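You operate a simulated robot arm through the tools that you are given. There is no shell and no other tool. Be economical: measure what you need, move in short steps, check, and stop when the job is done.

Carry out the task below with a simulated two-armed robot. There is one attempt and no reset: what you move stays moved.

Task
Open the spares drawer, fetch the green box from the bottom shelf of the shelf unit and set it inside and shut the drawer again. Put the strap in the grey crate. Push the plate drawer shut. Put the tin from the top of the tool cabinet on the grey plate there. Shut the gauge drawer. Shut the spanner drawer. Pull the gasket drawer open. Any order will do. Set down upright: box, tin.

The check looks at the end state, three seconds after you hand in, the way a careful person would. Anything else that was tipped, shoved, dropped, spilled or broken makes it a failure.

Robot
Two 6-joint arms with two-finger parallel grippers on one trunk, on a base that drives. Base frame: it is fixed to the floor where the robot stands at the start and does not move with it; the origin is under the middle of the robot, x ahead of it, y to its left, z up; the surface under the hand at the start is at about z = 737. Lengths are in mm, angles in rad, forces in N, time in s.
The left shoulder is at the start at [80, 216, 1571], the right one opposite. With the tool pointing down near the work surface each hand reaches from about 100 to 600 mm from the robot's upright axis, wherever it stands, measured 20 degrees to its own side. Places, roughly: box [750, -1500, 250]; crate (30x24x15 cm) [-5500, 9100, 900]; gasket drawer [600, 600, 700]; gauge drawer [500, -100, 600]; plate (13x11x1 cm) [900, -200, 1000]; plate drawer [400, 1100, 700]; spanner drawer [400, -100, 800]; spares drawer [700, -100, 200]; spares drawer inside [800, -100, 100]; strap (8x7x4 cm) [-5800, 9100, 900]; tin (6x6x9 cm) [900, 100, 1000]. Payload 3.43 kg a hand.
The tool frame of a hand sits at the grasp point between the pads (the TCP): z along the fingers, y along the line on which they close. The tips reach 30 mm beyond it. The gripper opens to 94 mm. The fingers are 28 mm wide and 10 mm thick; the gripper's body (50 by 96 mm) begins 55 mm behind the TCP.
Orientation is that of the tool frame in the base frame, as a unit quaternion [x, y, z, w]. With the fingers straight down and closing along the base's y, the tool's x points along the base's -x, its y along +y and its z along -z.

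Tools
- The arms move only by the tool jog_arm. It takes "left_rows", "right_rows" or both (then of equal length, played together; a hand with none holds still); each is a list of rows, each a list of 7 numbers: the turn, a rotation vector about the tool's x, y, z in rad, then the shift along the tool's x, y, z in mm, then the closure, from 0 (fully open) to 1 (shut). In form: [[ax, ay, az, x, y, z, jaw], ...]. A call has 1 to 20 rows; each row shifts and turns the commanded pose from where the row before left it, along the tool's axes as they then stand. Rows are played at 5 a second. More than 50 mm and 0.15 rad between two rows, or a gripper value outside its range, and nothing of the call is played. A pose out of reach is approached as far as the arm can. The call stops where the force on the tool passes 40 N (or 10 N more than at its start, if that is more) or the arm is blocked; 0.2 s more then pass. The fingers move at their own pace (about 72 mm/s each) and stop on an object; they squeeze with about 26 N. The grip force told is the motor's: it shows also when the fingers shut on nothing. Time passes only in rows, and 0.2 s behind the last, so rows that do not move let the fingers close. It gives the time, the measured TCP pose, the force on the tool (base axes), the opening and the grip force at its end, in the units of the frame above (readings bear some noise), with the torque about the TCP (base axes, N m) and any sound that the robot's microphone picked up.
- Cameras (640 x 400 px; columns grow to the right, rows downward): "scene" is now at [90.6, 20.7, 1714.6]; the picture's right is [0.32, -0.95, 0.00], its down [-0.83, -0.28, -0.48] and it looks along [0.46, 0.16, -0.88] (base axes); focal length 268 px, centre (320, 200). "left" rides on the left gripper at [76, -14, -102] in its tool frame; the picture's right is [0.18, 0.98, 0.00], its down [-0.75, 0.14, -0.64] and it looks along [-0.63, 0.12, 0.77] (tool axes); focal length 243 px, centre (320, 200). "right" rides on the right gripper at [76, 14, -103] in its tool frame; the picture's right is [-0.18, 0.98, 0.00], its down [-0.75, -0.14, -0.64] and it looks along [-0.63, -0.12, 0.77] (tool axes); focal length 243 px, centre (320, 200). There is no depth. A picture from a camera that has moved, and an enlarged one, comes with that camera's place and axes in the base frame and with its lens.
- grab_frame(camera): a new picture of that camera. No time passes.
- lift_body(by): slides the trunk up (or, below 0, down) by that many mm; the arms and the scene camera ride with it, the base frame stays. It gives what a move gives, with no picture.
- steer(legs): drives the robot by 1 to 6 legs, each [ahead, left, turn to the left] in mm, mm and rad, along the robot's own axes; the way and the turn of a leg run together, so that a leg with both is an arc; at most 1500 mm and 3.142 rad a leg. The arms and the cameras ride along, it lands a little off, and it stops where it bumps. It gives what a move gives.
- aim_head(pan, tilt): turns the head with the scene camera to pan (to the left, within 1.501 rad either way) and tilt (down, from -0.506 to 1.204), counted from straight ahead of the robot. It gives what a move gives.
- inspect(camera, box): a new picture of the part [left, top, right, bottom] of that camera's present view, enlarged. No time passes.
- close_job(): hands the job in; it is judged then, once.

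Go step by step. Nothing tells you exact positions but the pictures and the camera data: compare them with the known pose of the tool, close in by small moves and look again before you grip or let go. The budget is 186 turns and 166 pictures, counting those below and the enlarged ones. Unless the task says otherwise, let go and move clear before handing in, and close with one line.

The tools are called after "Call:" as a command line: name --argument value ..., lists and objects as JSON in quotes. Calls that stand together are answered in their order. jog_arm: Moves the arms, as the interface text tells. Its arguments: {"type":"object","properties":{"left_rows":{"type":"array","items":{"type":"array","items":{"type":"number"}}},"right_rows":{"type":"array","items":{"type":"array","items":{"type":"number"}}}},"required":[]} The other tools are called the same way: lift_body (by) slides the trunk up or down; steer (legs) drives the base; aim_head (pan, tilt) turns the head that bears the scene camera; grab_frame (camera) takes a picture; inspect (camera, box) takes an enlarged picture of a part of a camera's view; close_job () hands the job in.

At the start:

```text
time: 0.0
left_tool_pos: [564.7, 252.3, 999.7]
left_tcp_rot: [0.0, 1.0, 0.0, 0.0]
left_contact_force: [-0.2, 0.0, -0.2]
left_wrist_torque: [0.03, 0.01, 0.0]
left_finger_gap: 94.1
left_grip_force: 0.1
right_tool_pos: [431.8, -162.3, 1000.2]
right_tcp_rot: [0.0, 1.0, -0.001, 0.0]
right_contact_force: [0.2, 0.6, -0.3]
right_wrist_torque: [0.01, 0.03, 0.01]
right_finger_gap: 93.8
right_grip_force: 0.1
trunk travel left (down, up): [-801.0, 39.0]
robot x, y, heading: [-2.8, 3.2, 0.0]
head pan, tilt: [0.33, 1.066]
```

scene: 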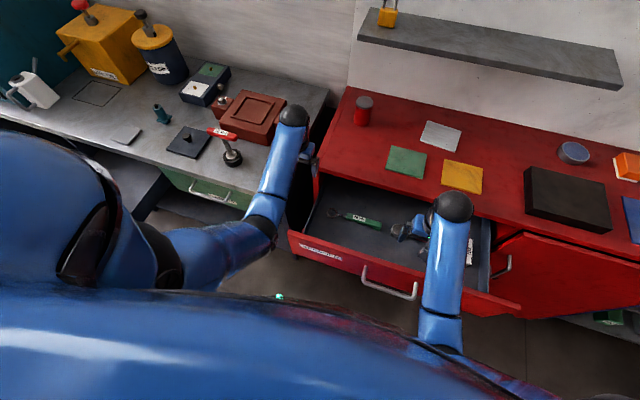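
right: 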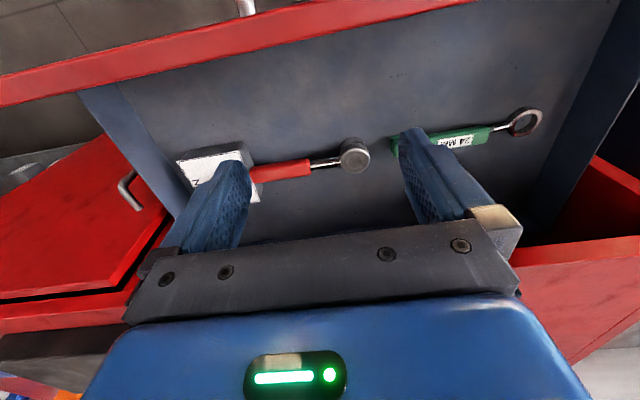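
left: 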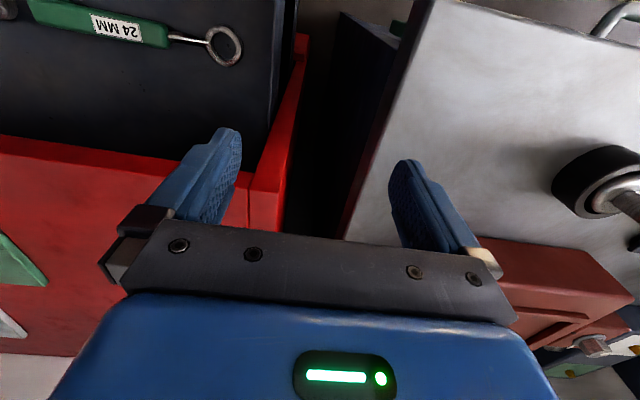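

I see the red tool cabinet with its top (spanner) drawer open, the red tin and the grey plate on its top, and a workbench to the left. I look around to find the other drawers and the shelf unit.

Call:
aim_head --pan -0.4 --tilt 0.9

Call:
grab_frame --camera "scene"

Call:
aim_head --pan -1.2 --tilt 0.7

Call:
grab_frame --camera "scene"

Call:
aim_head --pan 1.2 --tilt 0.8

Call:
grab_frame --camera "scene"

```text
time: 1.1
left_tool_pos: [562.6, 253.3, 999.1]
left_tcp_rot: [0.0, 1.0, 0.0, 0.0]
left_contact_force: [-0.6, -0.2, 0.5]
left_wrist_torque: [0.04, -0.01, -0.04]
left_finger_gap: 93.9
left_grip_force: 0.2
right_tool_pos: [431.7, -161.5, 1000.2]
right_tcp_rot: [0.0, 1.0, 0.0, 0.0]
right_contact_force: [1.3, -0.6, -0.2]
right_wrist_torque: [-0.01, 0.0, -0.02]
right_finger_gap: 93.8
right_grip_force: 0.0
trunk travel left (down, up): [-801.0, 39.0]
robot x, y, heading: [1.7, -2.1, 0.001]
head pan, tilt: [-0.4, 0.901]
```

```text
162 pictures are left
camera scene: at [98.5, -29.8, 1726.3], right [-0.39, -0.92, 0.0], down [-0.72, 0.3, -0.62], along [0.57, -0.24, -0.78], focal length 268 px, centre (320, 200)
```

scene: 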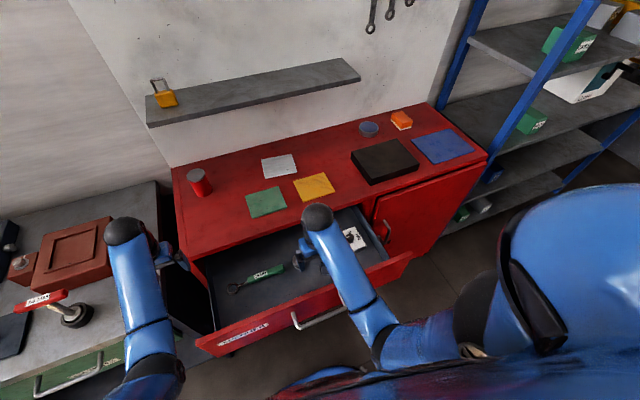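

```text
time: 2.2
left_tool_pos: [564.6, 254.3, 1000.4]
left_tcp_rot: [0.0, 1.0, 0.0, 0.0]
left_contact_force: [-0.1, -0.3, -0.4]
left_wrist_torque: [0.01, -0.03, 0.02]
left_finger_gap: 94.0
left_grip_force: 0.0
right_tool_pos: [431.6, -163.2, 999.6]
right_tcp_rot: [0.0, 1.0, 0.0, 0.0]
right_contact_force: [0.2, 0.1, -0.6]
right_wrist_torque: [0.01, -0.01, -0.01]
right_finger_gap: 93.8
right_grip_force: 0.1
trunk travel left (down, up): [-801.0, 39.0]
robot x, y, heading: [-0.8, -2.7, 0.001]
head pan, tilt: [-1.201, 0.7]
```

```text
161 pictures are left
camera scene: at [59.7, -79.7, 1742.5], right [-0.93, -0.36, 0.0], down [-0.23, 0.6, -0.76], along [0.28, -0.71, -0.64], focal length 268 px, centre (320, 200)
```

scene: 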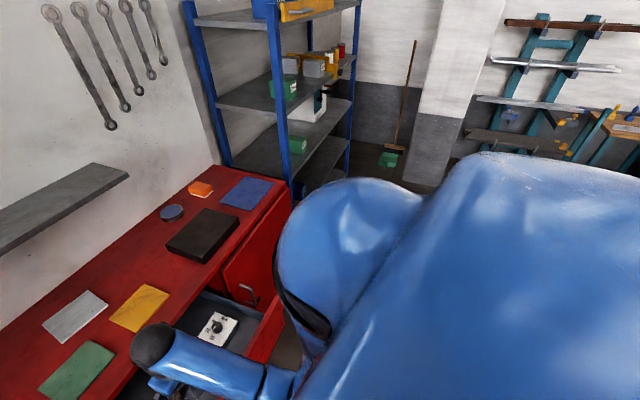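

```text
time: 4.4
left_tool_pos: [562.8, 253.1, 999.0]
left_tcp_rot: [0.0, 1.0, 0.0, 0.0]
left_contact_force: [-0.3, -0.5, 0.7]
left_wrist_torque: [-0.01, 0.0, -0.02]
left_finger_gap: 94.0
left_grip_force: 0.0
right_tool_pos: [431.6, -162.5, 1000.7]
right_tcp_rot: [0.0, 1.0, 0.0, 0.0]
right_contact_force: [1.5, 0.8, 0.1]
right_wrist_torque: [0.03, 0.03, -0.01]
right_finger_gap: 94.2
right_grip_force: 0.2
trunk travel left (down, up): [-801.0, 39.0]
robot x, y, heading: [0.3, 2.0, 0.002]
head pan, tilt: [1.201, 0.799]
```

```text
160 pictures are left
camera scene: at [58.1, 74.7, 1734.2], right [0.93, -0.36, 0.0], down [-0.26, -0.67, -0.7], along [0.25, 0.65, -0.72], focal length 268 px, centre (320, 200)
```

scene: 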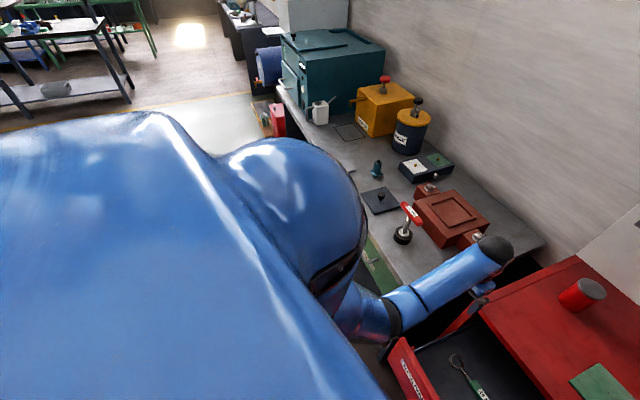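

I need the drawer front's exact place; I look straight down ahead.

Call:
aim_head --pan -0.1 --tilt 1.2

Call:
grab_frame --camera "scene"

```text
time: 5.9
left_tool_pos: [563.5, 252.6, 1000.6]
left_tcp_rot: [0.001, 1.0, 0.0, 0.0]
left_contact_force: [-0.2, 0.4, 0.3]
left_wrist_torque: [0.02, 0.0, 0.02]
left_finger_gap: 94.1
left_grip_force: 0.1
right_tool_pos: [431.4, -162.4, 999.6]
right_tcp_rot: [-0.001, 1.0, 0.0, 0.0]
right_contact_force: [-0.5, 0.2, 0.8]
right_wrist_torque: [-0.02, 0.0, 0.05]
right_finger_gap: 94.0
right_grip_force: 0.1
trunk travel left (down, up): [-801.0, 39.0]
robot x, y, heading: [-2.1, 5.6, 0.001]
head pan, tilt: [-0.099, 1.201]
```

```text
159 pictures are left
camera scene: at [84.5, -6.0, 1706.5], right [-0.1, -1.0, 0.0], down [-0.93, 0.09, -0.36], along [0.36, -0.04, -0.93], focal length 268 px, centre (320, 200)
```

scene: 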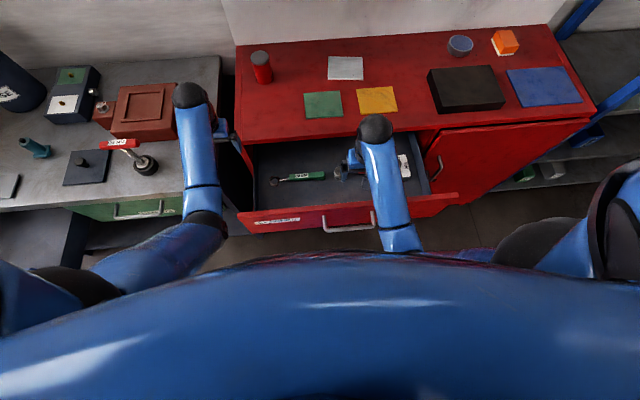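

The spanner drawer's front stands about x≈390 (centre y≈-130), its cabinet face near x≈700. I back up, close the right fingers and lower that hand in front of the drawer front.

Call:
steer --legs '[[-170, 0, 0]]'

Call:
jog_arm --right_rows '[[0, 0, 0, 0, 0, 0, 1], [0, 0, 0, 0, 30, 30, 1], [0, 0, 0, 0, 0, 40, 1], [0, 0, 0, 0, 0, 40, 1]]'

Call:
grab_frame --camera "scene"

Call:
grab_frame --camera "right"

```text
time: 7.4
left_tool_pos: [395.7, 251.6, 998.4]
left_tcp_rot: [0.001, 1.0, 0.0, -0.002]
left_contact_force: [0.2, 0.7, -0.2]
left_wrist_torque: [0.0, 0.0, -0.02]
left_finger_gap: 94.0
left_grip_force: 0.1
right_tool_pos: [262.2, -162.4, 997.3]
right_tcp_rot: [0.001, 1.0, -0.001, -0.002]
right_contact_force: [-0.1, 0.5, -0.6]
right_wrist_torque: [0.02, 0.03, -0.03]
right_finger_gap: 94.3
right_grip_force: 0.0
trunk travel left (down, up): [-801.0, 39.0]
robot x, y, heading: [-169.8, 0.1, -0.001]
head pan, tilt: [-0.099, 1.201]
```

```text
time: 8.4
left_tool_pos: [393.0, 251.4, 1000.3]
left_tcp_rot: [0.001, 1.0, 0.0, 0.0]
left_contact_force: [0.5, 0.1, -0.2]
left_wrist_torque: [0.01, 0.01, -0.01]
left_finger_gap: 94.2
left_grip_force: 0.1
right_tool_pos: [260.9, -131.7, 890.2]
right_tcp_rot: [0.001, 1.0, 0.0, 0.0]
right_contact_force: [-0.2, -0.4, 1.0]
right_wrist_torque: [0.01, 0.02, 0.02]
right_finger_gap: 0.0
right_grip_force: 26.1
trunk travel left (down, up): [-801.0, 39.0]
robot x, y, heading: [-169.2, -1.4, -0.005]
head pan, tilt: [-0.099, 1.201]
```

```text
158 pictures are left
camera scene: at [-87.5, -6.9, 1706.6], right [-0.1, -0.99, 0.0], down [-0.93, 0.09, -0.36], along [0.36, -0.04, -0.93], focal length 268 px, centre (320, 200)
```

scene: 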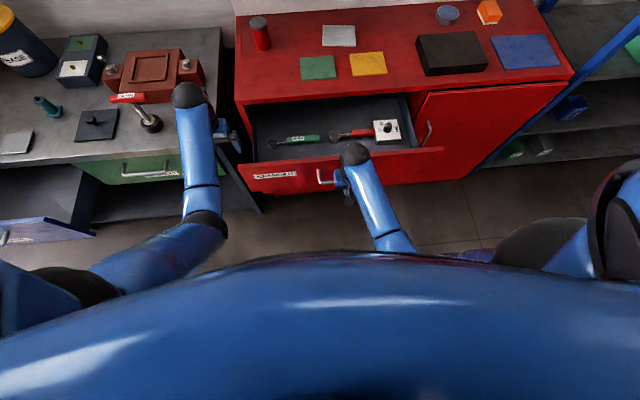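

```text
157 pictures are left
camera right: at [183.5, -118.9, 992.0], right [0.19, 0.98, 0.0], down [0.75, -0.14, 0.64], along [0.63, -0.12, -0.77], focal length 243 px, centre (320, 200)
```

right: 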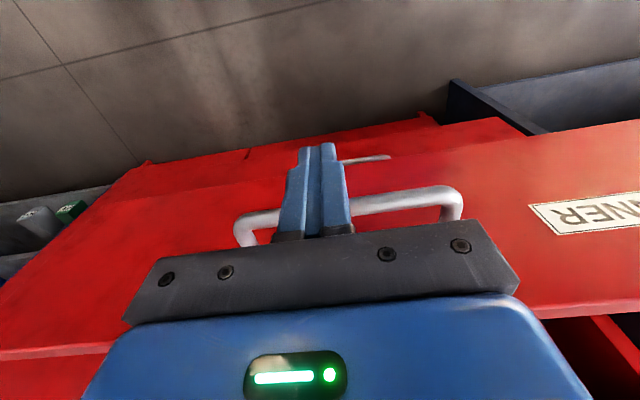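

The handle bar is at about x 323, z 824, y −44…−200. I lower the closed fingers to the bar and push forward.

Call:
jog_arm --right_rows '[[0, 0, 0, 0, 10, 35, 1], [0, 0, 0, 0, 0, 35, 1], [0, 0, 0, -20, 0, 0, 1], [0, 0, 0, -20, 0, 0, 1], [0, 0, 0, -20, 0, 0, 1], [0, 0, 0, -20, 0, 0, 1], [0, 0, 0, -20, 0, 0, 1], [0, 0, 0, -20, 0, 0, 1], [0, 0, 0, -20, 0, 0, 1]]'

Call:
grab_frame --camera "right"

```text
time: 10.4
left_tool_pos: [393.4, 253.2, 998.8]
left_tcp_rot: [0.001, 1.0, 0.001, -0.001]
left_contact_force: [0.5, -0.2, -0.6]
left_wrist_torque: [0.03, 0.03, 0.02]
left_finger_gap: 94.0
left_grip_force: 0.2
right_tool_pos: [402.1, -123.6, 818.8]
right_tcp_rot: [0.001, 1.0, 0.0, 0.0]
right_contact_force: [0.0, -0.5, 0.2]
right_wrist_torque: [-0.02, -0.01, 0.02]
right_finger_gap: 0.0
right_grip_force: 26.0
trunk travel left (down, up): [-801.0, 39.0]
robot x, y, heading: [-169.9, 0.0, -0.002]
head pan, tilt: [-0.099, 1.201]
```

```text
156 pictures are left
camera right: at [324.8, -109.7, 921.9], right [0.19, 0.98, 0.0], down [0.75, -0.14, 0.64], along [0.63, -0.12, -0.77], focal length 243 px, centre (320, 200)
```

right: 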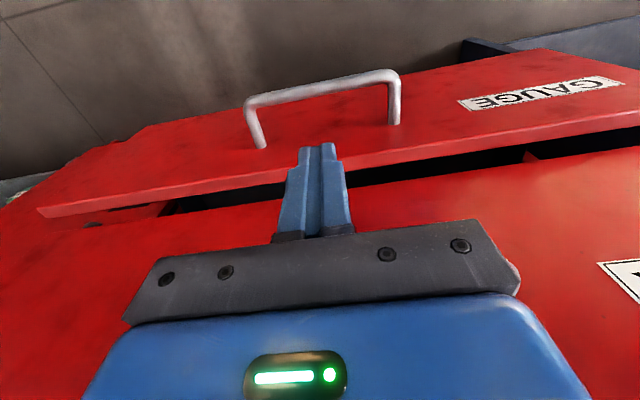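

The drawer is sliding. I keep pushing with the arm further, then drive.

Call:
jog_arm --right_rows '[[0, 0, 0, -20, 0, 0, 1], [0, 0, 0, -20, 0, 0, 1], [0, 0, 0, -20, 0, 0, 1], [0, 0, 0, -20, 0, 0, 1], [0, 0, 0, 0, 0, 0, 1]]'

Call:
grab_frame --camera "scene"

```text
time: 11.6
left_tool_pos: [392.1, 252.5, 999.1]
left_tcp_rot: [0.001, 1.0, 0.0, 0.001]
left_contact_force: [-0.2, 0.3, -0.6]
left_wrist_torque: [-0.01, 0.0, -0.02]
left_finger_gap: 94.0
left_grip_force: 0.1
right_tool_pos: [442.6, -129.9, 849.2]
right_tcp_rot: [0.0, 1.0, 0.0, 0.0]
right_contact_force: [-1.6, -0.3, 0.2]
right_wrist_torque: [-0.01, -0.04, 0.03]
right_finger_gap: 0.0
right_grip_force: 26.0
right hand out of reach, approached as far as the arm can: row 2, 3, 4
trunk travel left (down, up): [-801.0, 39.0]
robot x, y, heading: [-173.1, -0.5, -0.002]
head pan, tilt: [-0.099, 1.201]
```

```text
155 pictures are left
camera scene: at [-86.8, -5.8, 1706.5], right [-0.1, -0.99, 0.0], down [-0.93, 0.09, -0.36], along [0.36, -0.04, -0.93], focal length 268 px, centre (320, 200)
```

scene: 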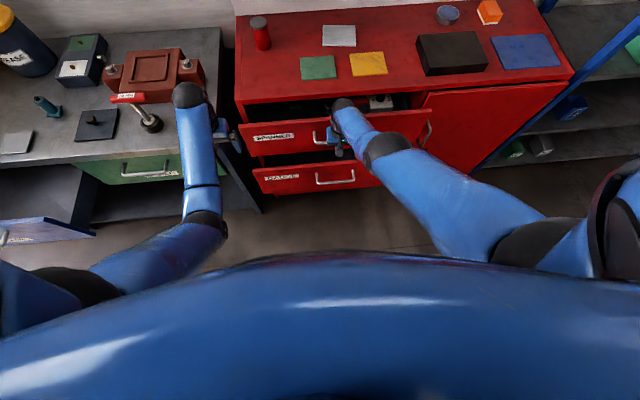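

The arm is at its reach limit, so I draw it back a bit and lower, then push by driving the base.

Call:
jog_arm --right_rows '[[0, 0, 0, 30, 0, 0, 1], [0, 0, 0, 30, 0, 0, 1]]'

```text
time: 12.2
left_tool_pos: [391.5, 252.7, 1000.9]
left_tcp_rot: [0.001, 1.0, 0.0, 0.001]
left_contact_force: [0.2, 0.1, -0.2]
left_wrist_torque: [0.01, 0.01, 0.02]
left_finger_gap: 94.0
left_grip_force: 0.0
right_tool_pos: [382.4, -129.2, 849.6]
right_tcp_rot: [0.001, 1.0, 0.0, 0.001]
right_contact_force: [0.3, 0.3, 0.1]
right_wrist_torque: [0.01, 0.03, -0.01]
right_finger_gap: 0.2
right_grip_force: 26.1
trunk travel left (down, up): [-801.0, 39.0]
robot x, y, heading: [-172.7, -1.3, -0.002]
head pan, tilt: [-0.099, 1.201]
```

Now lower to the bar and drive ahead.

Call:
jog_arm --right_rows '[[0, 0, 0, 0, 5, 33, 1]]'

Call:
steer --legs '[[130, 0, 0]]'

Call:
grab_frame --camera "scene"

```text
time: 12.6
left_tool_pos: [393.2, 252.9, 998.7]
left_tcp_rot: [0.001, 1.0, 0.0, -0.001]
left_contact_force: [0.8, 0.1, 0.0]
left_wrist_torque: [-0.01, 0.03, -0.05]
left_finger_gap: 93.9
left_grip_force: 0.0
right_tool_pos: [384.1, -124.0, 815.4]
right_tcp_rot: [0.001, 1.0, 0.0, -0.001]
right_contact_force: [0.1, -0.3, 0.1]
right_wrist_torque: [0.01, 0.02, 0.03]
right_finger_gap: 0.1
right_grip_force: 26.5
trunk travel left (down, up): [-801.0, 39.0]
robot x, y, heading: [-172.3, 0.1, 0.002]
head pan, tilt: [-0.099, 1.201]
```

```text
time: 14.0
left_tool_pos: [524.7, 250.9, 997.8]
left_tcp_rot: [0.001, 1.0, 0.001, -0.001]
left_contact_force: [0.1, -0.7, -0.3]
left_wrist_torque: [-0.01, 0.01, -0.03]
left_finger_gap: 93.7
left_grip_force: 0.1
right_tool_pos: [512.1, -124.3, 815.8]
right_tcp_rot: [0.0, 1.0, 0.0, -0.007]
right_contact_force: [0.4, -0.2, 0.2]
right_wrist_torque: [0.03, 0.03, 0.0]
right_finger_gap: 0.0
right_grip_force: 26.3
trunk travel left (down, up): [-801.0, 39.0]
robot x, y, heading: [-41.1, -2.2, 0.001]
head pan, tilt: [-0.099, 1.201]
stopped in leg 1: the force on the tool passed its limit at 75 N (the readings are from after the stop); the commanded pose is now the measured one
```

```text
154 pictures are left
camera scene: at [46.6, -6.3, 1706.2], right [-0.1, -0.99, 0.0], down [-0.93, 0.09, -0.36], along [0.36, -0.04, -0.93], focal length 268 px, centre (320, 200)
```

scene: 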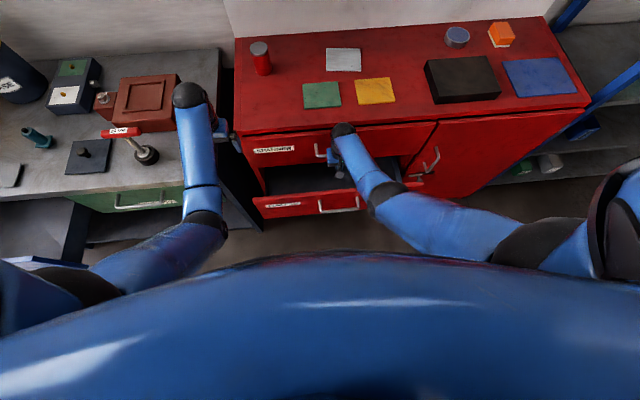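

The drawer seems to have hit its end stop. I inspect closely for a remaining gap.

Call:
inspect --camera "scene" --box '[220, 100, 480, 230]'

Call:
grab_frame --camera "right"

```text
2.46 times, centred on (350, 165) of scene
camera zoom: at [46.6, -6.3, 1706.2], right [-0.1, -0.99, 0.0], down [-0.93, 0.09, -0.36], along [0.36, -0.04, -0.93], focal length 659 px, centre (246, 286)
```

zoom: 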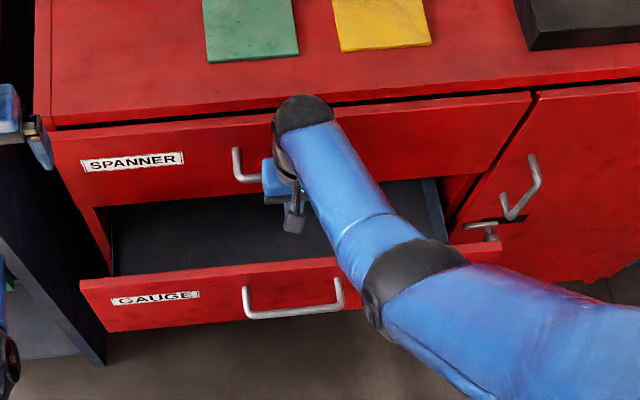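

```text
152 pictures are left
camera right: at [436.7, -110.7, 918.3], right [0.19, 0.98, 0.0], down [0.76, -0.14, 0.63], along [0.62, -0.12, -0.77], focal length 243 px, centre (320, 200)
```

right: 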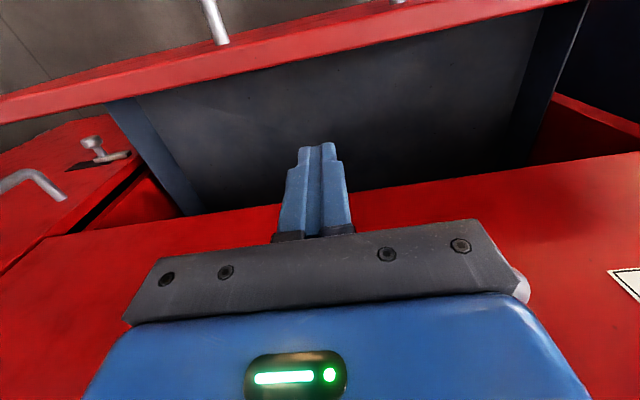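

Looks flush with the door. I press once more to make sure it is seated.

Call:
jog_arm --right_rows '[[0, 0, 0, -10, 0, 0, 1], [0, 0, 0, -10, 0, 0, 1], [0, 0, 0, -10, 0, 0, 1]]'

Call:
inspect --camera "scene" --box '[220, 100, 480, 230]'

```text
time: 14.6
left_tool_pos: [517.5, 252.1, 1002.2]
left_tcp_rot: [0.002, 1.0, -0.001, 0.001]
left_contact_force: [-0.3, 0.1, -0.8]
left_wrist_torque: [0.02, 0.05, -0.04]
left_finger_gap: 94.3
left_grip_force: 0.1
right_tool_pos: [517.0, -122.6, 812.3]
right_tcp_rot: [0.0, 1.0, -0.001, -0.018]
right_contact_force: [-35.2, 1.0, 31.8]
right_wrist_torque: [1.74, -2.59, 1.03]
right_finger_gap: 0.0
right_grip_force: 26.4
trunk travel left (down, up): [-801.0, 39.0]
robot x, y, heading: [-43.4, 4.8, -0.001]
head pan, tilt: [-0.099, 1.201]
stopped in row 3 (right hand): the force on the tool passed its limit at 50 N (the readings are from after the stop); the commanded pose is now the measured one
```

```text
2.46 times, centred on (350, 165) of scene
camera zoom: at [35.3, -5.7, 1707.5], right [-0.1, -0.99, 0.0], down [-0.93, 0.1, -0.36], along [0.36, -0.04, -0.93], focal length 659 px, centre (246, 286)
```

zoom: 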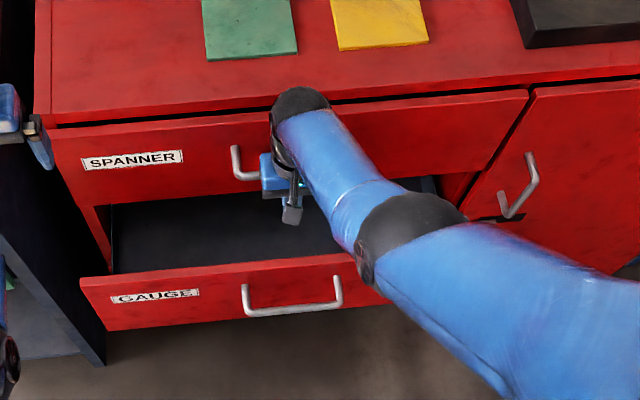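

The spanner drawer is shut. Gauge handle bar is around x 412, z 620, y −125. I retract both hands, then lower the trunk by 200.

Call:
jog_arm --right_rows '[[0, 0, 0, 30, 0, -5, 1], [0, 0, 0, 40, 0, 0, 1], [0, 0, 0, 45, 0, 0, 1], [0, 0, 0, 45, 0, 0, 1], [0, 0, 0, 10, 0, 0, 1]]' --left_rows '[[0, 0, 0, 45, 0, 0, 0], [0, 0, 0, 45, 0, 0, 0], [0, 0, 0, 45, 0, 0, 0], [0, 0, 0, 45, 0, 0, 0], [0, 0, 0, 20, 0, 0, 0]]'

Call:
lift_body --by -200

Call:
grab_frame --camera "scene"

Call:
grab_frame --camera "right"

```text
time: 15.8
left_tool_pos: [321.0, 253.3, 1000.4]
left_tcp_rot: [0.001, 1.0, 0.0, 0.001]
left_contact_force: [0.5, 0.2, -0.3]
left_wrist_torque: [0.0, -0.03, 0.03]
left_finger_gap: 93.9
left_grip_force: 0.0
right_tool_pos: [353.0, -125.7, 821.0]
right_tcp_rot: [0.0, 1.0, -0.001, -0.014]
right_contact_force: [0.0, -0.5, -0.1]
right_wrist_torque: [0.0, -0.02, 0.0]
right_finger_gap: 0.1
right_grip_force: 26.4
trunk travel left (down, up): [-801.0, 39.0]
robot x, y, heading: [-43.9, -4.6, 0.0]
head pan, tilt: [-0.099, 1.201]
```

```text
time: 18.0
left_tool_pos: [322.7, 253.3, 800.9]
left_tcp_rot: [0.001, 1.0, 0.0, 0.001]
left_contact_force: [0.3, 0.7, 0.6]
left_wrist_torque: [0.0, -0.03, -0.01]
left_finger_gap: 94.0
left_grip_force: 0.1
right_tool_pos: [354.0, -124.9, 619.8]
right_tcp_rot: [0.001, 1.0, -0.001, -0.016]
right_contact_force: [0.9, -1.4, 0.4]
right_wrist_torque: [0.03, 0.03, -0.05]
right_finger_gap: 0.1
right_grip_force: 26.0
trunk travel left (down, up): [-601.0, 239.0]
robot x, y, heading: [-45.4, -0.5, -0.004]
head pan, tilt: [-0.099, 1.201]
```

```text
150 pictures are left
camera scene: at [41.2, -6.3, 1506.6], right [-0.1, -0.99, 0.0], down [-0.93, 0.09, -0.36], along [0.36, -0.04, -0.93], focal length 268 px, centre (320, 200)
```

scene: 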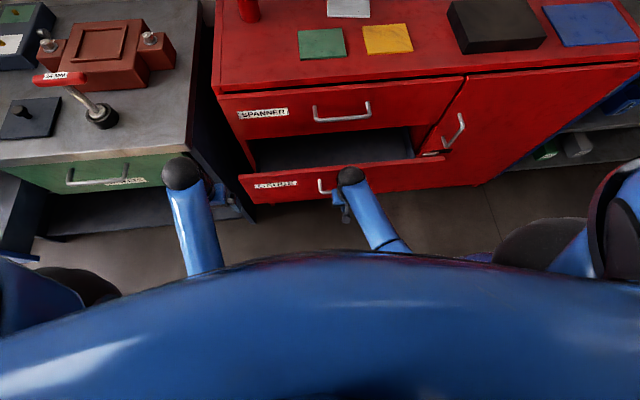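

```text
149 pictures are left
camera right: at [280.0, -111.4, 725.0], right [0.18, 0.98, -0.01], down [0.77, -0.14, 0.62], along [0.61, -0.12, -0.79], focal length 243 px, centre (320, 200)
```

right: 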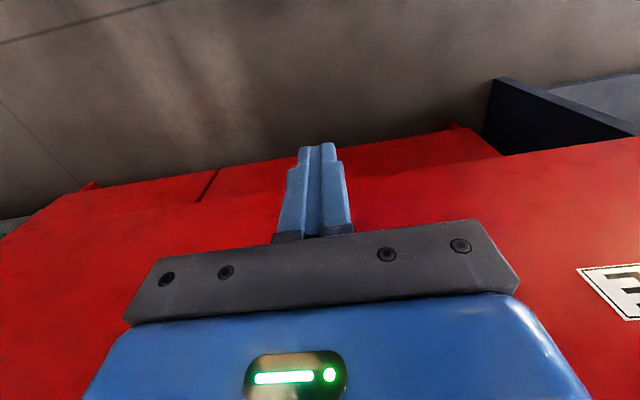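

The closed fingers are right in front of the gauge handle. Before pushing I check the odd knob near the right end of that drawer.

Call:
inspect --camera "scene" --box '[360, 90, 520, 190]'

```text
4.00 times, centred on (440, 140) of scene
camera zoom: at [41.2, -6.3, 1506.6], right [-0.1, -0.99, 0.0], down [-0.93, 0.09, -0.36], along [0.36, -0.04, -0.93], focal length 1071 px, centre (-160, 440)
```

zoom: 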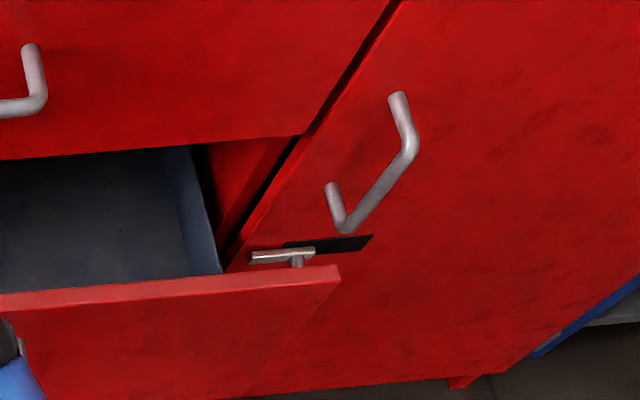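

A T-shaped latch sits on the door beside the drawer. I push partway and look again.

Call:
jog_arm --right_rows '[[0, 0, 0, -20, 0, 0, 1], [0, 0, 0, -20, 0, 0, 1], [0, 0, 0, -20, 0, 0, 1], [0, 0, 0, -20, 0, 0, 1]]'

Call:
inspect --camera "scene" --box '[360, 90, 520, 190]'

```text
time: 19.0
left_tool_pos: [322.0, 251.9, 799.7]
left_tcp_rot: [0.001, 1.0, 0.0, 0.0]
left_contact_force: [-0.5, 0.1, -0.3]
left_wrist_torque: [0.04, 0.06, -0.01]
left_finger_gap: 94.2
left_grip_force: 0.0
right_tool_pos: [434.4, -125.6, 618.2]
right_tcp_rot: [0.001, 1.0, -0.002, -0.015]
right_contact_force: [-0.2, 0.5, 0.1]
right_wrist_torque: [0.01, 0.02, -0.01]
right_finger_gap: 0.1
right_grip_force: 26.0
trunk travel left (down, up): [-601.0, 239.0]
robot x, y, heading: [-42.7, 0.3, -0.002]
head pan, tilt: [-0.099, 1.201]
```

```text
4.00 times, centred on (440, 140) of scene
camera zoom: at [42.2, -6.1, 1506.4], right [-0.1, -0.99, 0.0], down [-0.93, 0.09, -0.36], along [0.36, -0.04, -0.93], focal length 1071 px, centre (-160, 440)
```

zoom: 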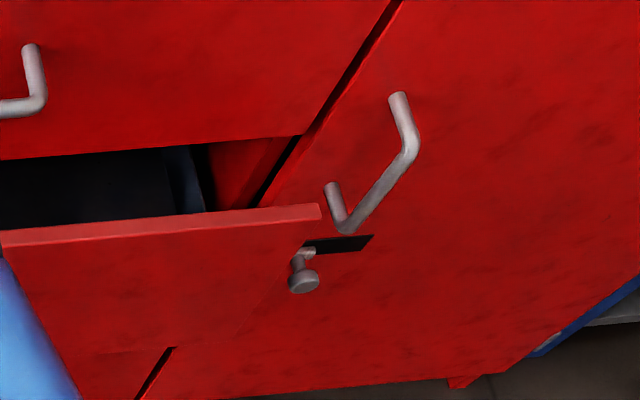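

The latch is a retracted bolt beside the drawer; I continue pushing gently.

Call:
jog_arm --right_rows '[[0, 0, 0, -15, 0, 0, 1], [0, 0, 0, -15, 0, 0, 1], [0, 0, 0, -15, 0, 0, 1], [0, 0, 0, -15, 0, 0, 1], [0, 0, 0, -15, 0, 0, 1], [0, 0, 0, -15, 0, 0, 1], [0, 0, 0, -15, 0, 0, 1]]'

Call:
grab_frame --camera "scene"

Call:
inspect --camera "scene" --box '[360, 90, 520, 190]'

```text
time: 20.6
left_tool_pos: [320.2, 252.2, 799.2]
left_tcp_rot: [0.002, 1.0, -0.001, 0.001]
left_contact_force: [0.8, 0.2, -0.5]
left_wrist_torque: [0.02, 0.08, 0.0]
left_finger_gap: 94.0
left_grip_force: 0.0
right_tool_pos: [514.1, -126.9, 606.5]
right_tcp_rot: [0.0, 0.999, -0.004, -0.035]
right_contact_force: [-31.4, 1.6, 23.1]
right_wrist_torque: [-0.05, -1.73, 0.06]
right_finger_gap: 0.1
right_grip_force: 26.0
trunk travel left (down, up): [-601.0, 239.0]
robot x, y, heading: [-46.2, 0.4, -0.002]
head pan, tilt: [-0.099, 1.201]
stopped in row 7 (right hand): the force on the tool passed its limit at 45 N (the readings are from after the stop); the commanded pose is now the measured one
```

```text
146 pictures are left
camera scene: at [38.3, -5.7, 1506.8], right [-0.1, -0.99, 0.0], down [-0.93, 0.1, -0.36], along [0.36, -0.04, -0.93], focal length 268 px, centre (320, 200)
```

scene: 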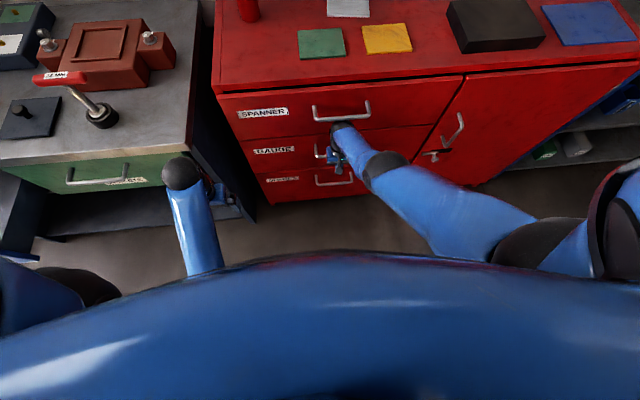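

```text
4.00 times, centred on (440, 140) of scene
camera zoom: at [38.3, -5.7, 1506.8], right [-0.1, -0.99, 0.0], down [-0.93, 0.1, -0.36], along [0.36, -0.04, -0.93], focal length 1071 px, centre (-160, 440)
```

zoom: 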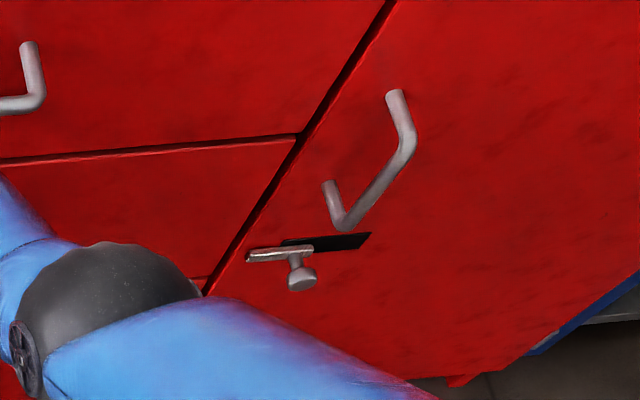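

The gauge drawer is shut. Next the tin: I retract both hands, raise the trunk and look at the cabinet top and wall shelf to judge clearances.

Call:
jog_arm --right_rows '[[0, 0, 0, 40, 0, 0, 1], [0, 0, 0, 45, 0, 0, 1], [0, 0, 0, 45, 0, 0, 1], [0, 0, 0, 40, 0, 0, 0]]'

Call:
aim_head --pan 0.0 --tilt 0.35

Call:
grab_frame --camera "scene"

Call:
lift_body --by 200

Call:
grab_frame --camera "scene"

```text
time: 21.6
left_tool_pos: [320.4, 253.0, 800.3]
left_tcp_rot: [0.002, 1.0, 0.0, 0.002]
left_contact_force: [0.5, 0.3, 1.0]
left_wrist_torque: [0.03, -0.03, -0.02]
left_finger_gap: 94.1
left_grip_force: 0.1
right_tool_pos: [348.8, -126.0, 618.1]
right_tcp_rot: [0.0, 1.0, -0.002, -0.029]
right_contact_force: [-0.6, 0.9, 0.0]
right_wrist_torque: [0.02, -0.03, -0.01]
right_finger_gap: 53.0
right_grip_force: 0.1
trunk travel left (down, up): [-601.0, 239.0]
robot x, y, heading: [-45.2, -0.9, -0.001]
head pan, tilt: [-0.099, 1.201]
```

```text
time: 22.8
left_tool_pos: [320.9, 252.1, 799.5]
left_tcp_rot: [0.002, 1.0, 0.0, -0.001]
left_contact_force: [-0.3, -0.1, -0.2]
left_wrist_torque: [-0.03, 0.0, -0.01]
left_finger_gap: 94.0
left_grip_force: 0.0
right_tool_pos: [351.1, -126.9, 617.6]
right_tcp_rot: [0.0, 1.0, -0.002, -0.029]
right_contact_force: [0.7, -0.5, -0.7]
right_wrist_torque: [-0.03, 0.01, 0.02]
right_finger_gap: 93.9
right_grip_force: 0.0
trunk travel left (down, up): [-601.0, 239.0]
robot x, y, heading: [-42.4, 0.2, -0.003]
head pan, tilt: [0.0, 0.351]
```

```text
144 pictures are left
camera scene: at [77.3, -0.9, 1573.8], right [0.0, -1.0, 0.0], down [-0.34, 0.0, -0.94], along [0.94, 0.0, -0.34], focal length 268 px, centre (320, 200)
```

scene: 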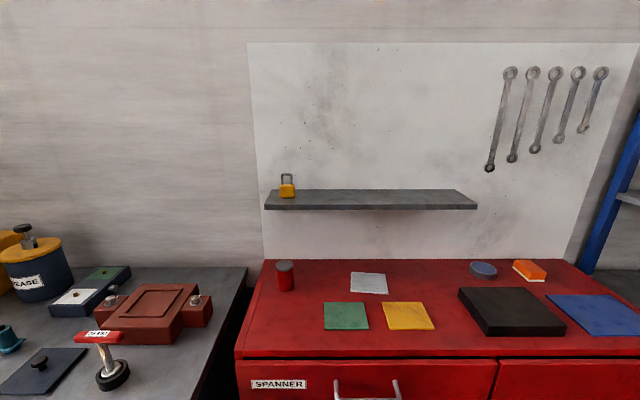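

```text
time: 24.9
left_tool_pos: [321.9, 252.3, 999.5]
left_tcp_rot: [0.001, 1.0, 0.0, 0.001]
left_contact_force: [0.2, -0.5, -0.9]
left_wrist_torque: [0.01, -0.01, 0.01]
left_finger_gap: 93.8
left_grip_force: 0.1
right_tool_pos: [350.0, -127.4, 817.4]
right_tcp_rot: [0.0, 1.0, -0.003, -0.03]
right_contact_force: [0.7, 0.0, -0.5]
right_wrist_torque: [0.03, -0.03, 0.02]
right_finger_gap: 94.0
right_grip_force: 0.1
trunk travel left (down, up): [-801.0, 39.0]
robot x, y, heading: [-41.0, 2.1, 0.001]
head pan, tilt: [0.0, 0.351]
```

```text
143 pictures are left
camera scene: at [77.6, -0.9, 1773.8], right [0.0, -1.0, 0.0], down [-0.34, 0.0, -0.94], along [0.94, 0.0, -0.34], focal length 268 px, centre (320, 200)
```

scene: 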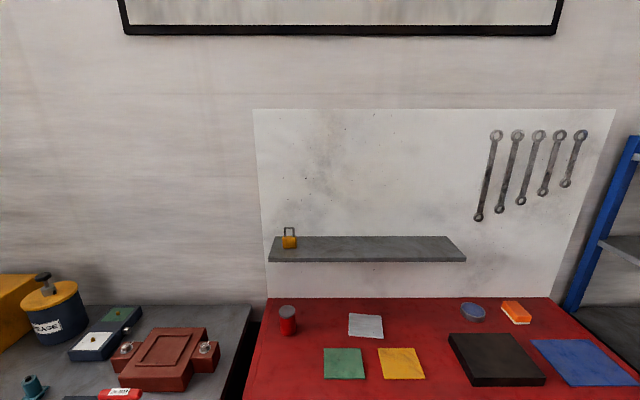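

Stereo gives the cabinet top at z≈945, tin centre near (890,121), plate centre near (910,−183), shelf front edge at x≈904, z≈1243. I raise both hands, tilt the left tool forward to stay clear of the shelf, and drive up.

Call:
jog_arm --left_rows '[[0, 0, 0, 0, 0, -45, 0], [0, 0, 0, 0, 0, -45, 0], [0, 0, 0, 0, 0, -45, 0], [0, 0, 0, 0, 0, -45, 0], [0, 0, 0, 0, 0, -45, 0], [0, -0.125, 0, 0, 0, 0, 0], [0, -0.125, 0, 0, 0, 0, 0], [0, -0.125, 0, 0, 0, 0, 0], [0, -0.125, 0, 0, 0, 0, 0]]' --right_rows '[[0, 0, 0, 0, 0, -45, 0], [0, 0, 0, 0, 0, -45, 0], [0, 0, 0, 0, 0, -45, 0], [0, 0, 0, 0, 0, -45, 0], [0, 0, 0, 0, 0, -45, 0], [0, 0, 0, 0, 0, -45, 0], [0, 0, 0, 0, 0, -45, 0], [0, 0, 0, 0, 0, -45, 0], [0, 0, 0, 0, 0, -45, 0]]'

Call:
steer --legs '[[0, -150, 0], [190, 0, 0]]'

Call:
lift_body --by -100

Call:
grab_frame --camera "left"

Call:
grab_frame --camera "scene"

```text
time: 26.9
left_tool_pos: [320.0, 251.5, 1004.2]
left_tcp_rot: [0.002, 0.969, 0.0, 0.248]
left_contact_force: [-0.5, 0.5, 0.5]
left_wrist_torque: [0.0, 0.0, 0.04]
left_finger_gap: 94.1
left_grip_force: 0.2
left hand out of reach, approached as far as the arm can: row 1, 2, 3, 4, 5
right_tool_pos: [395.8, -115.4, 993.6]
right_tcp_rot: [0.0, 1.0, -0.003, -0.029]
right_contact_force: [1.0, 0.6, -0.3]
right_wrist_torque: [0.01, 0.0, 0.05]
right_finger_gap: 93.9
right_grip_force: 0.1
right hand out of reach, approached as far as the arm can: row 4, 5, 6, 7, 8, 9
trunk travel left (down, up): [-801.0, 39.0]
robot x, y, heading: [-48.2, 3.1, -0.005]
head pan, tilt: [0.0, 0.351]
```

```text
time: 29.4
left_tool_pos: [503.2, 98.2, 1003.8]
left_tcp_rot: [0.006, 0.969, -0.001, 0.249]
left_contact_force: [-0.2, -0.7, 0.6]
left_wrist_torque: [-0.03, -0.02, -0.02]
left_finger_gap: 94.2
left_grip_force: 0.1
right_tool_pos: [577.8, -268.3, 994.6]
right_tcp_rot: [0.005, 1.0, -0.002, -0.027]
right_contact_force: [0.0, 0.1, 0.3]
right_wrist_torque: [-0.02, 0.0, 0.02]
right_finger_gap: 94.0
right_grip_force: 0.1
trunk travel left (down, up): [-801.0, 39.0]
robot x, y, heading: [139.5, -150.8, -0.013]
head pan, tilt: [0.0, 0.351]
```

```text
time: 30.4
left_tool_pos: [504.0, 97.7, 925.7]
left_tcp_rot: [0.007, 0.969, 0.0, 0.248]
left_contact_force: [0.5, 0.6, -0.4]
left_wrist_torque: [-0.05, -0.01, 0.03]
left_finger_gap: 94.1
left_grip_force: 0.0
right_tool_pos: [578.4, -266.8, 922.0]
right_tcp_rot: [0.003, 1.0, 0.0, -0.027]
right_contact_force: [-13.8, -1.7, 20.7]
right_wrist_torque: [-0.01, -0.2, 0.38]
right_finger_gap: 93.0
right_grip_force: 0.0
trunk travel left (down, up): [-723.0, 117.0]
robot x, y, heading: [140.1, -147.2, -0.008]
head pan, tilt: [0.0, 0.351]
stopped: the force on the tool passed its limit at 90 N (the readings are from after the stop); the commanded pose is now the measured one
```

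```text
142 pictures are left
camera left: at [387.4, 85.7, 978.2], right [-0.15, 0.98, -0.09], down [0.35, 0.14, 0.93], along [0.92, 0.11, -0.37], focal length 243 px, centre (320, 200)
```

left: 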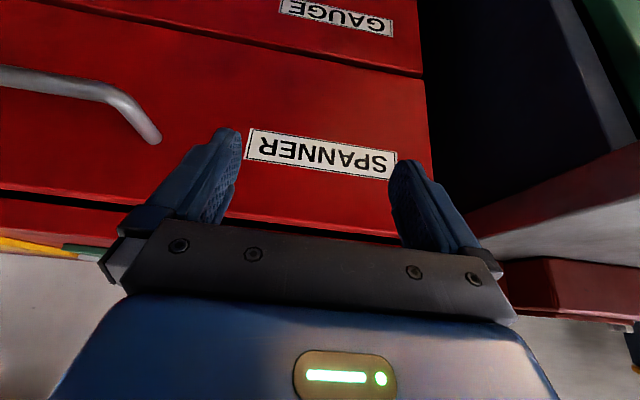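

```text
141 pictures are left
camera scene: at [258.4, -152.3, 1696.1], right [-0.01, -1.0, 0.0], down [-0.34, 0.0, -0.94], along [0.94, -0.01, -0.34], focal length 268 px, centre (320, 200)
```

scene: 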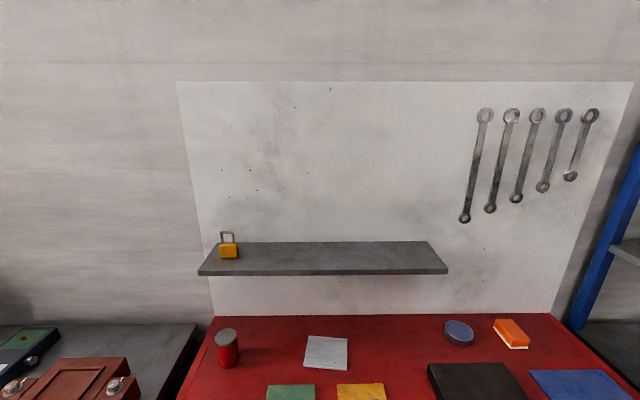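

The right hand came down on the cabinet's front edge; I raise the trunk right away and look for effects.

Call:
lift_body --by 90

Call:
aim_head --pan -0.2 --tilt 1.1

Call:
grab_frame --camera "scene"

Call:
grab_frame --camera "right"

```text
time: 31.7
left_tool_pos: [506.3, 97.7, 1015.3]
left_tcp_rot: [0.007, 0.969, -0.002, 0.247]
left_contact_force: [0.6, 0.3, -0.1]
left_wrist_torque: [0.02, 0.0, -0.04]
left_finger_gap: 93.9
left_grip_force: 0.1
right_tool_pos: [580.4, -267.5, 1010.2]
right_tcp_rot: [0.003, 1.0, -0.002, -0.027]
right_contact_force: [-0.2, 0.7, 1.4]
right_wrist_torque: [0.0, 0.03, 0.02]
right_finger_gap: 94.0
right_grip_force: 0.0
trunk travel left (down, up): [-813.0, 27.0]
robot x, y, heading: [141.6, -148.6, -0.012]
head pan, tilt: [0.0, 0.351]
```

```text
time: 32.8
left_tool_pos: [506.6, 97.0, 1014.6]
left_tcp_rot: [0.007, 0.969, -0.002, 0.248]
left_contact_force: [0.6, 0.4, 1.0]
left_wrist_torque: [0.0, -0.01, -0.02]
left_finger_gap: 94.0
left_grip_force: 0.1
right_tool_pos: [581.0, -268.3, 1010.0]
right_tcp_rot: [0.002, 1.0, 0.0, -0.027]
right_contact_force: [-0.1, -0.1, 0.2]
right_wrist_torque: [0.0, 0.0, 0.01]
right_finger_gap: 94.1
right_grip_force: 0.0
trunk travel left (down, up): [-813.0, 27.0]
robot x, y, heading: [141.9, -151.0, -0.012]
head pan, tilt: [-0.201, 1.1]
```

```text
140 pictures are left
camera scene: at [231.2, -164.5, 1724.9], right [-0.21, -0.98, 0.0], down [-0.87, 0.19, -0.45], along [0.44, -0.1, -0.89], focal length 268 px, centre (320, 200)
```

scene: 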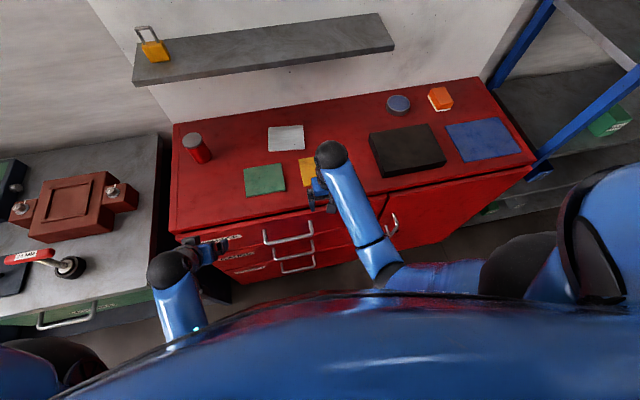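

```text
139 pictures are left
camera right: at [509.2, -253.9, 1116.7], right [0.19, 0.98, -0.01], down [0.79, -0.14, 0.6], along [0.59, -0.12, -0.8], focal length 243 px, centre (320, 200)
```

right: 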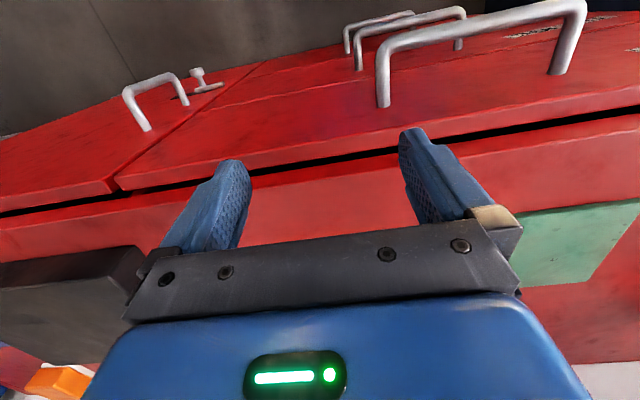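

No damage visible. I draw the right hand back out in front of the cabinet and reach forward-up with the left.

Call:
jog_arm --left_rows '[[0, 0, 0, -44.7, 0, 1.6, 0], [0, 0, 0, -44.7, 0, 1.6, 0], [0, 0, 0, -44.7, 0, 1.6, 0], [0, 0, 0, -44.7, 0, 1.6, 0], [0, 0, 0, -44.7, 0, 1.6, 0]]' --right_rows '[[0, 0, 0, 36, 0, 0, 0], [0, 0, 0, 36, 0, 0, 0], [0, 0, 0, 36, 0, 0, 0], [0, 0, 0, 36, 0, 0, 0], [0, 0, 0, 36, 0, 0, 0]]'

Call:
lift_body --by -100

Call:
grab_frame --camera "left"

```text
time: 34.0
left_tool_pos: [706.8, 94.3, 1117.3]
left_tcp_rot: [0.006, 0.969, -0.001, 0.246]
left_contact_force: [0.2, -0.4, 0.1]
left_wrist_torque: [0.0, 0.01, 0.0]
left_finger_gap: 94.2
left_grip_force: 0.1
right_tool_pos: [404.3, -267.5, 1004.5]
right_tcp_rot: [0.002, 1.0, 0.0, -0.028]
right_contact_force: [-0.8, 0.7, -0.4]
right_wrist_torque: [-0.03, 0.0, 0.03]
right_finger_gap: 93.9
right_grip_force: 0.0
right hand out of reach, approached as far as the arm can: row 1, 2
trunk travel left (down, up): [-813.0, 27.0]
robot x, y, heading: [141.4, -148.9, -0.009]
head pan, tilt: [-0.201, 1.1]
```

```text
time: 35.3
left_tool_pos: [705.6, 94.2, 1016.3]
left_tcp_rot: [0.008, 0.969, -0.002, 0.247]
left_contact_force: [1.1, 0.4, 0.6]
left_wrist_torque: [0.01, 0.0, -0.01]
left_finger_gap: 94.3
left_grip_force: 0.1
right_tool_pos: [404.1, -268.5, 904.2]
right_tcp_rot: [0.003, 1.0, 0.0, -0.027]
right_contact_force: [0.1, -0.3, 0.3]
right_wrist_torque: [-0.02, 0.02, 0.01]
right_finger_gap: 94.0
right_grip_force: 0.1
trunk travel left (down, up): [-713.0, 127.0]
robot x, y, heading: [140.8, -151.3, -0.013]
head pan, tilt: [-0.201, 1.1]
```

```text
138 pictures are left
camera left: at [589.5, 82.0, 1070.3], right [-0.15, 0.98, -0.09], down [0.36, 0.14, 0.92], along [0.92, 0.11, -0.37], focal length 243 px, centre (320, 200)
```

left: 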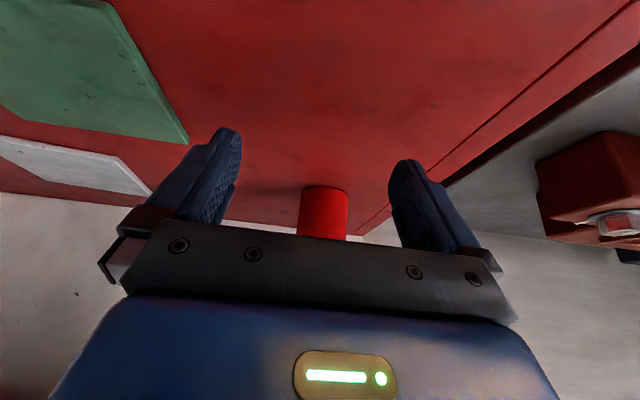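

Intersecting rays give the tin at about (897,118), top surface z≈941. I close in at grasp height, centring in y.

Call:
jog_arm --left_rows '[[0, 0, 0, -26, 8, 22, 0], [0, 0, 0, -26, 8, 22, 0], [0, 0, 0, -26, 8, 22, 0]]'

Call:
grab_frame --camera "left"

Call:
grab_frame --camera "scene"

```text
time: 36.1
left_tool_pos: [807.6, 117.2, 995.5]
left_tcp_rot: [0.006, 0.969, -0.002, 0.247]
left_contact_force: [0.5, -0.4, 0.3]
left_wrist_torque: [0.01, 0.01, 0.03]
left_finger_gap: 94.0
left_grip_force: 0.0
right_tool_pos: [403.7, -267.7, 905.5]
right_tcp_rot: [0.003, 1.0, 0.0, -0.028]
right_contact_force: [0.7, -0.4, -0.2]
right_wrist_torque: [0.03, 0.03, 0.02]
right_finger_gap: 94.0
right_grip_force: 0.0
trunk travel left (down, up): [-713.0, 127.0]
robot x, y, heading: [141.6, -151.1, -0.009]
head pan, tilt: [-0.201, 1.1]
```

```text
137 pictures are left
camera left: at [690.6, 104.8, 1049.7], right [-0.15, 0.98, -0.09], down [0.36, 0.14, 0.92], along [0.92, 0.11, -0.37], focal length 243 px, centre (320, 200)
```

left: 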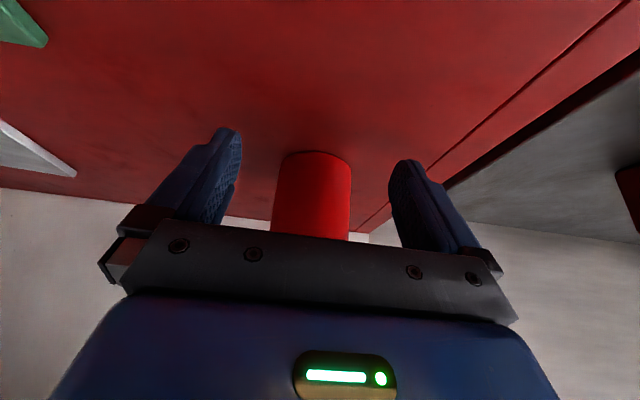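

```text
136 pictures are left
camera scene: at [232.3, -164.3, 1624.8], right [-0.21, -0.98, 0.0], down [-0.87, 0.19, -0.45], along [0.44, -0.1, -0.89], focal length 268 px, centre (320, 200)
```

scene: 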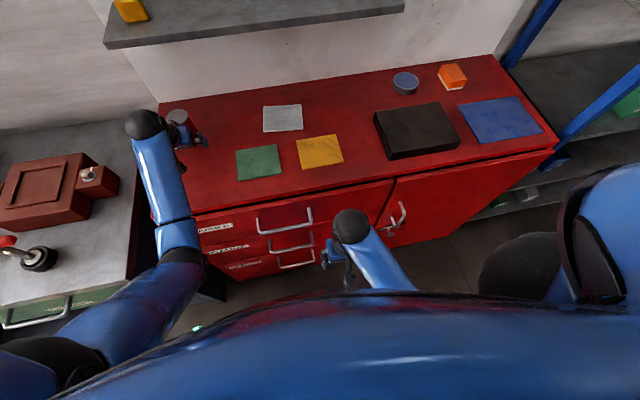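

Aligned. I advance the last 83 mm and close on the tin.

Call:
jog_arm --left_rows '[[0, 0, 0, -24.3, 1, 13.3, 0], [0, 0, 0, -24.3, 1, 13.3, 0], [0, 0, 0, -24.3, 1, 13.3, 0]]'

Call:
grab_frame --camera "left"

```text
time: 36.9
left_tool_pos: [891.3, 119.7, 996.3]
left_tcp_rot: [0.006, 0.969, -0.001, 0.248]
left_contact_force: [0.2, 0.5, 1.4]
left_wrist_torque: [-0.01, 0.06, -0.02]
left_finger_gap: 94.1
left_grip_force: 0.1
right_tool_pos: [404.0, -268.2, 904.0]
right_tcp_rot: [0.002, 1.0, 0.0, -0.027]
right_contact_force: [0.3, 0.3, 0.0]
right_wrist_torque: [0.01, -0.01, 0.03]
right_finger_gap: 94.0
right_grip_force: 0.1
trunk travel left (down, up): [-713.0, 127.0]
robot x, y, heading: [142.9, -152.6, -0.013]
head pan, tilt: [-0.201, 1.1]
```

```text
135 pictures are left
camera left: at [774.1, 106.7, 1049.5], right [-0.15, 0.98, -0.09], down [0.35, 0.14, 0.93], along [0.92, 0.11, -0.37], focal length 243 px, centre (320, 200)
```

left: 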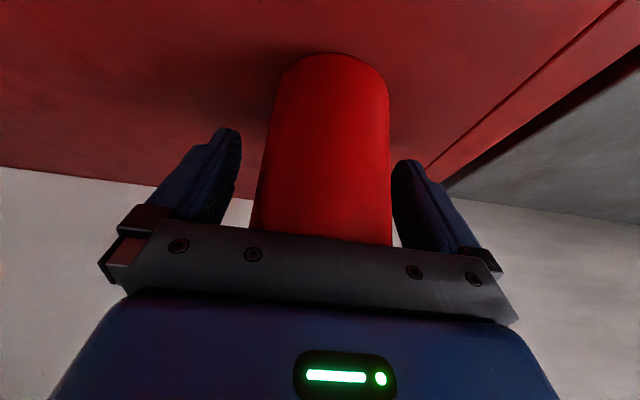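

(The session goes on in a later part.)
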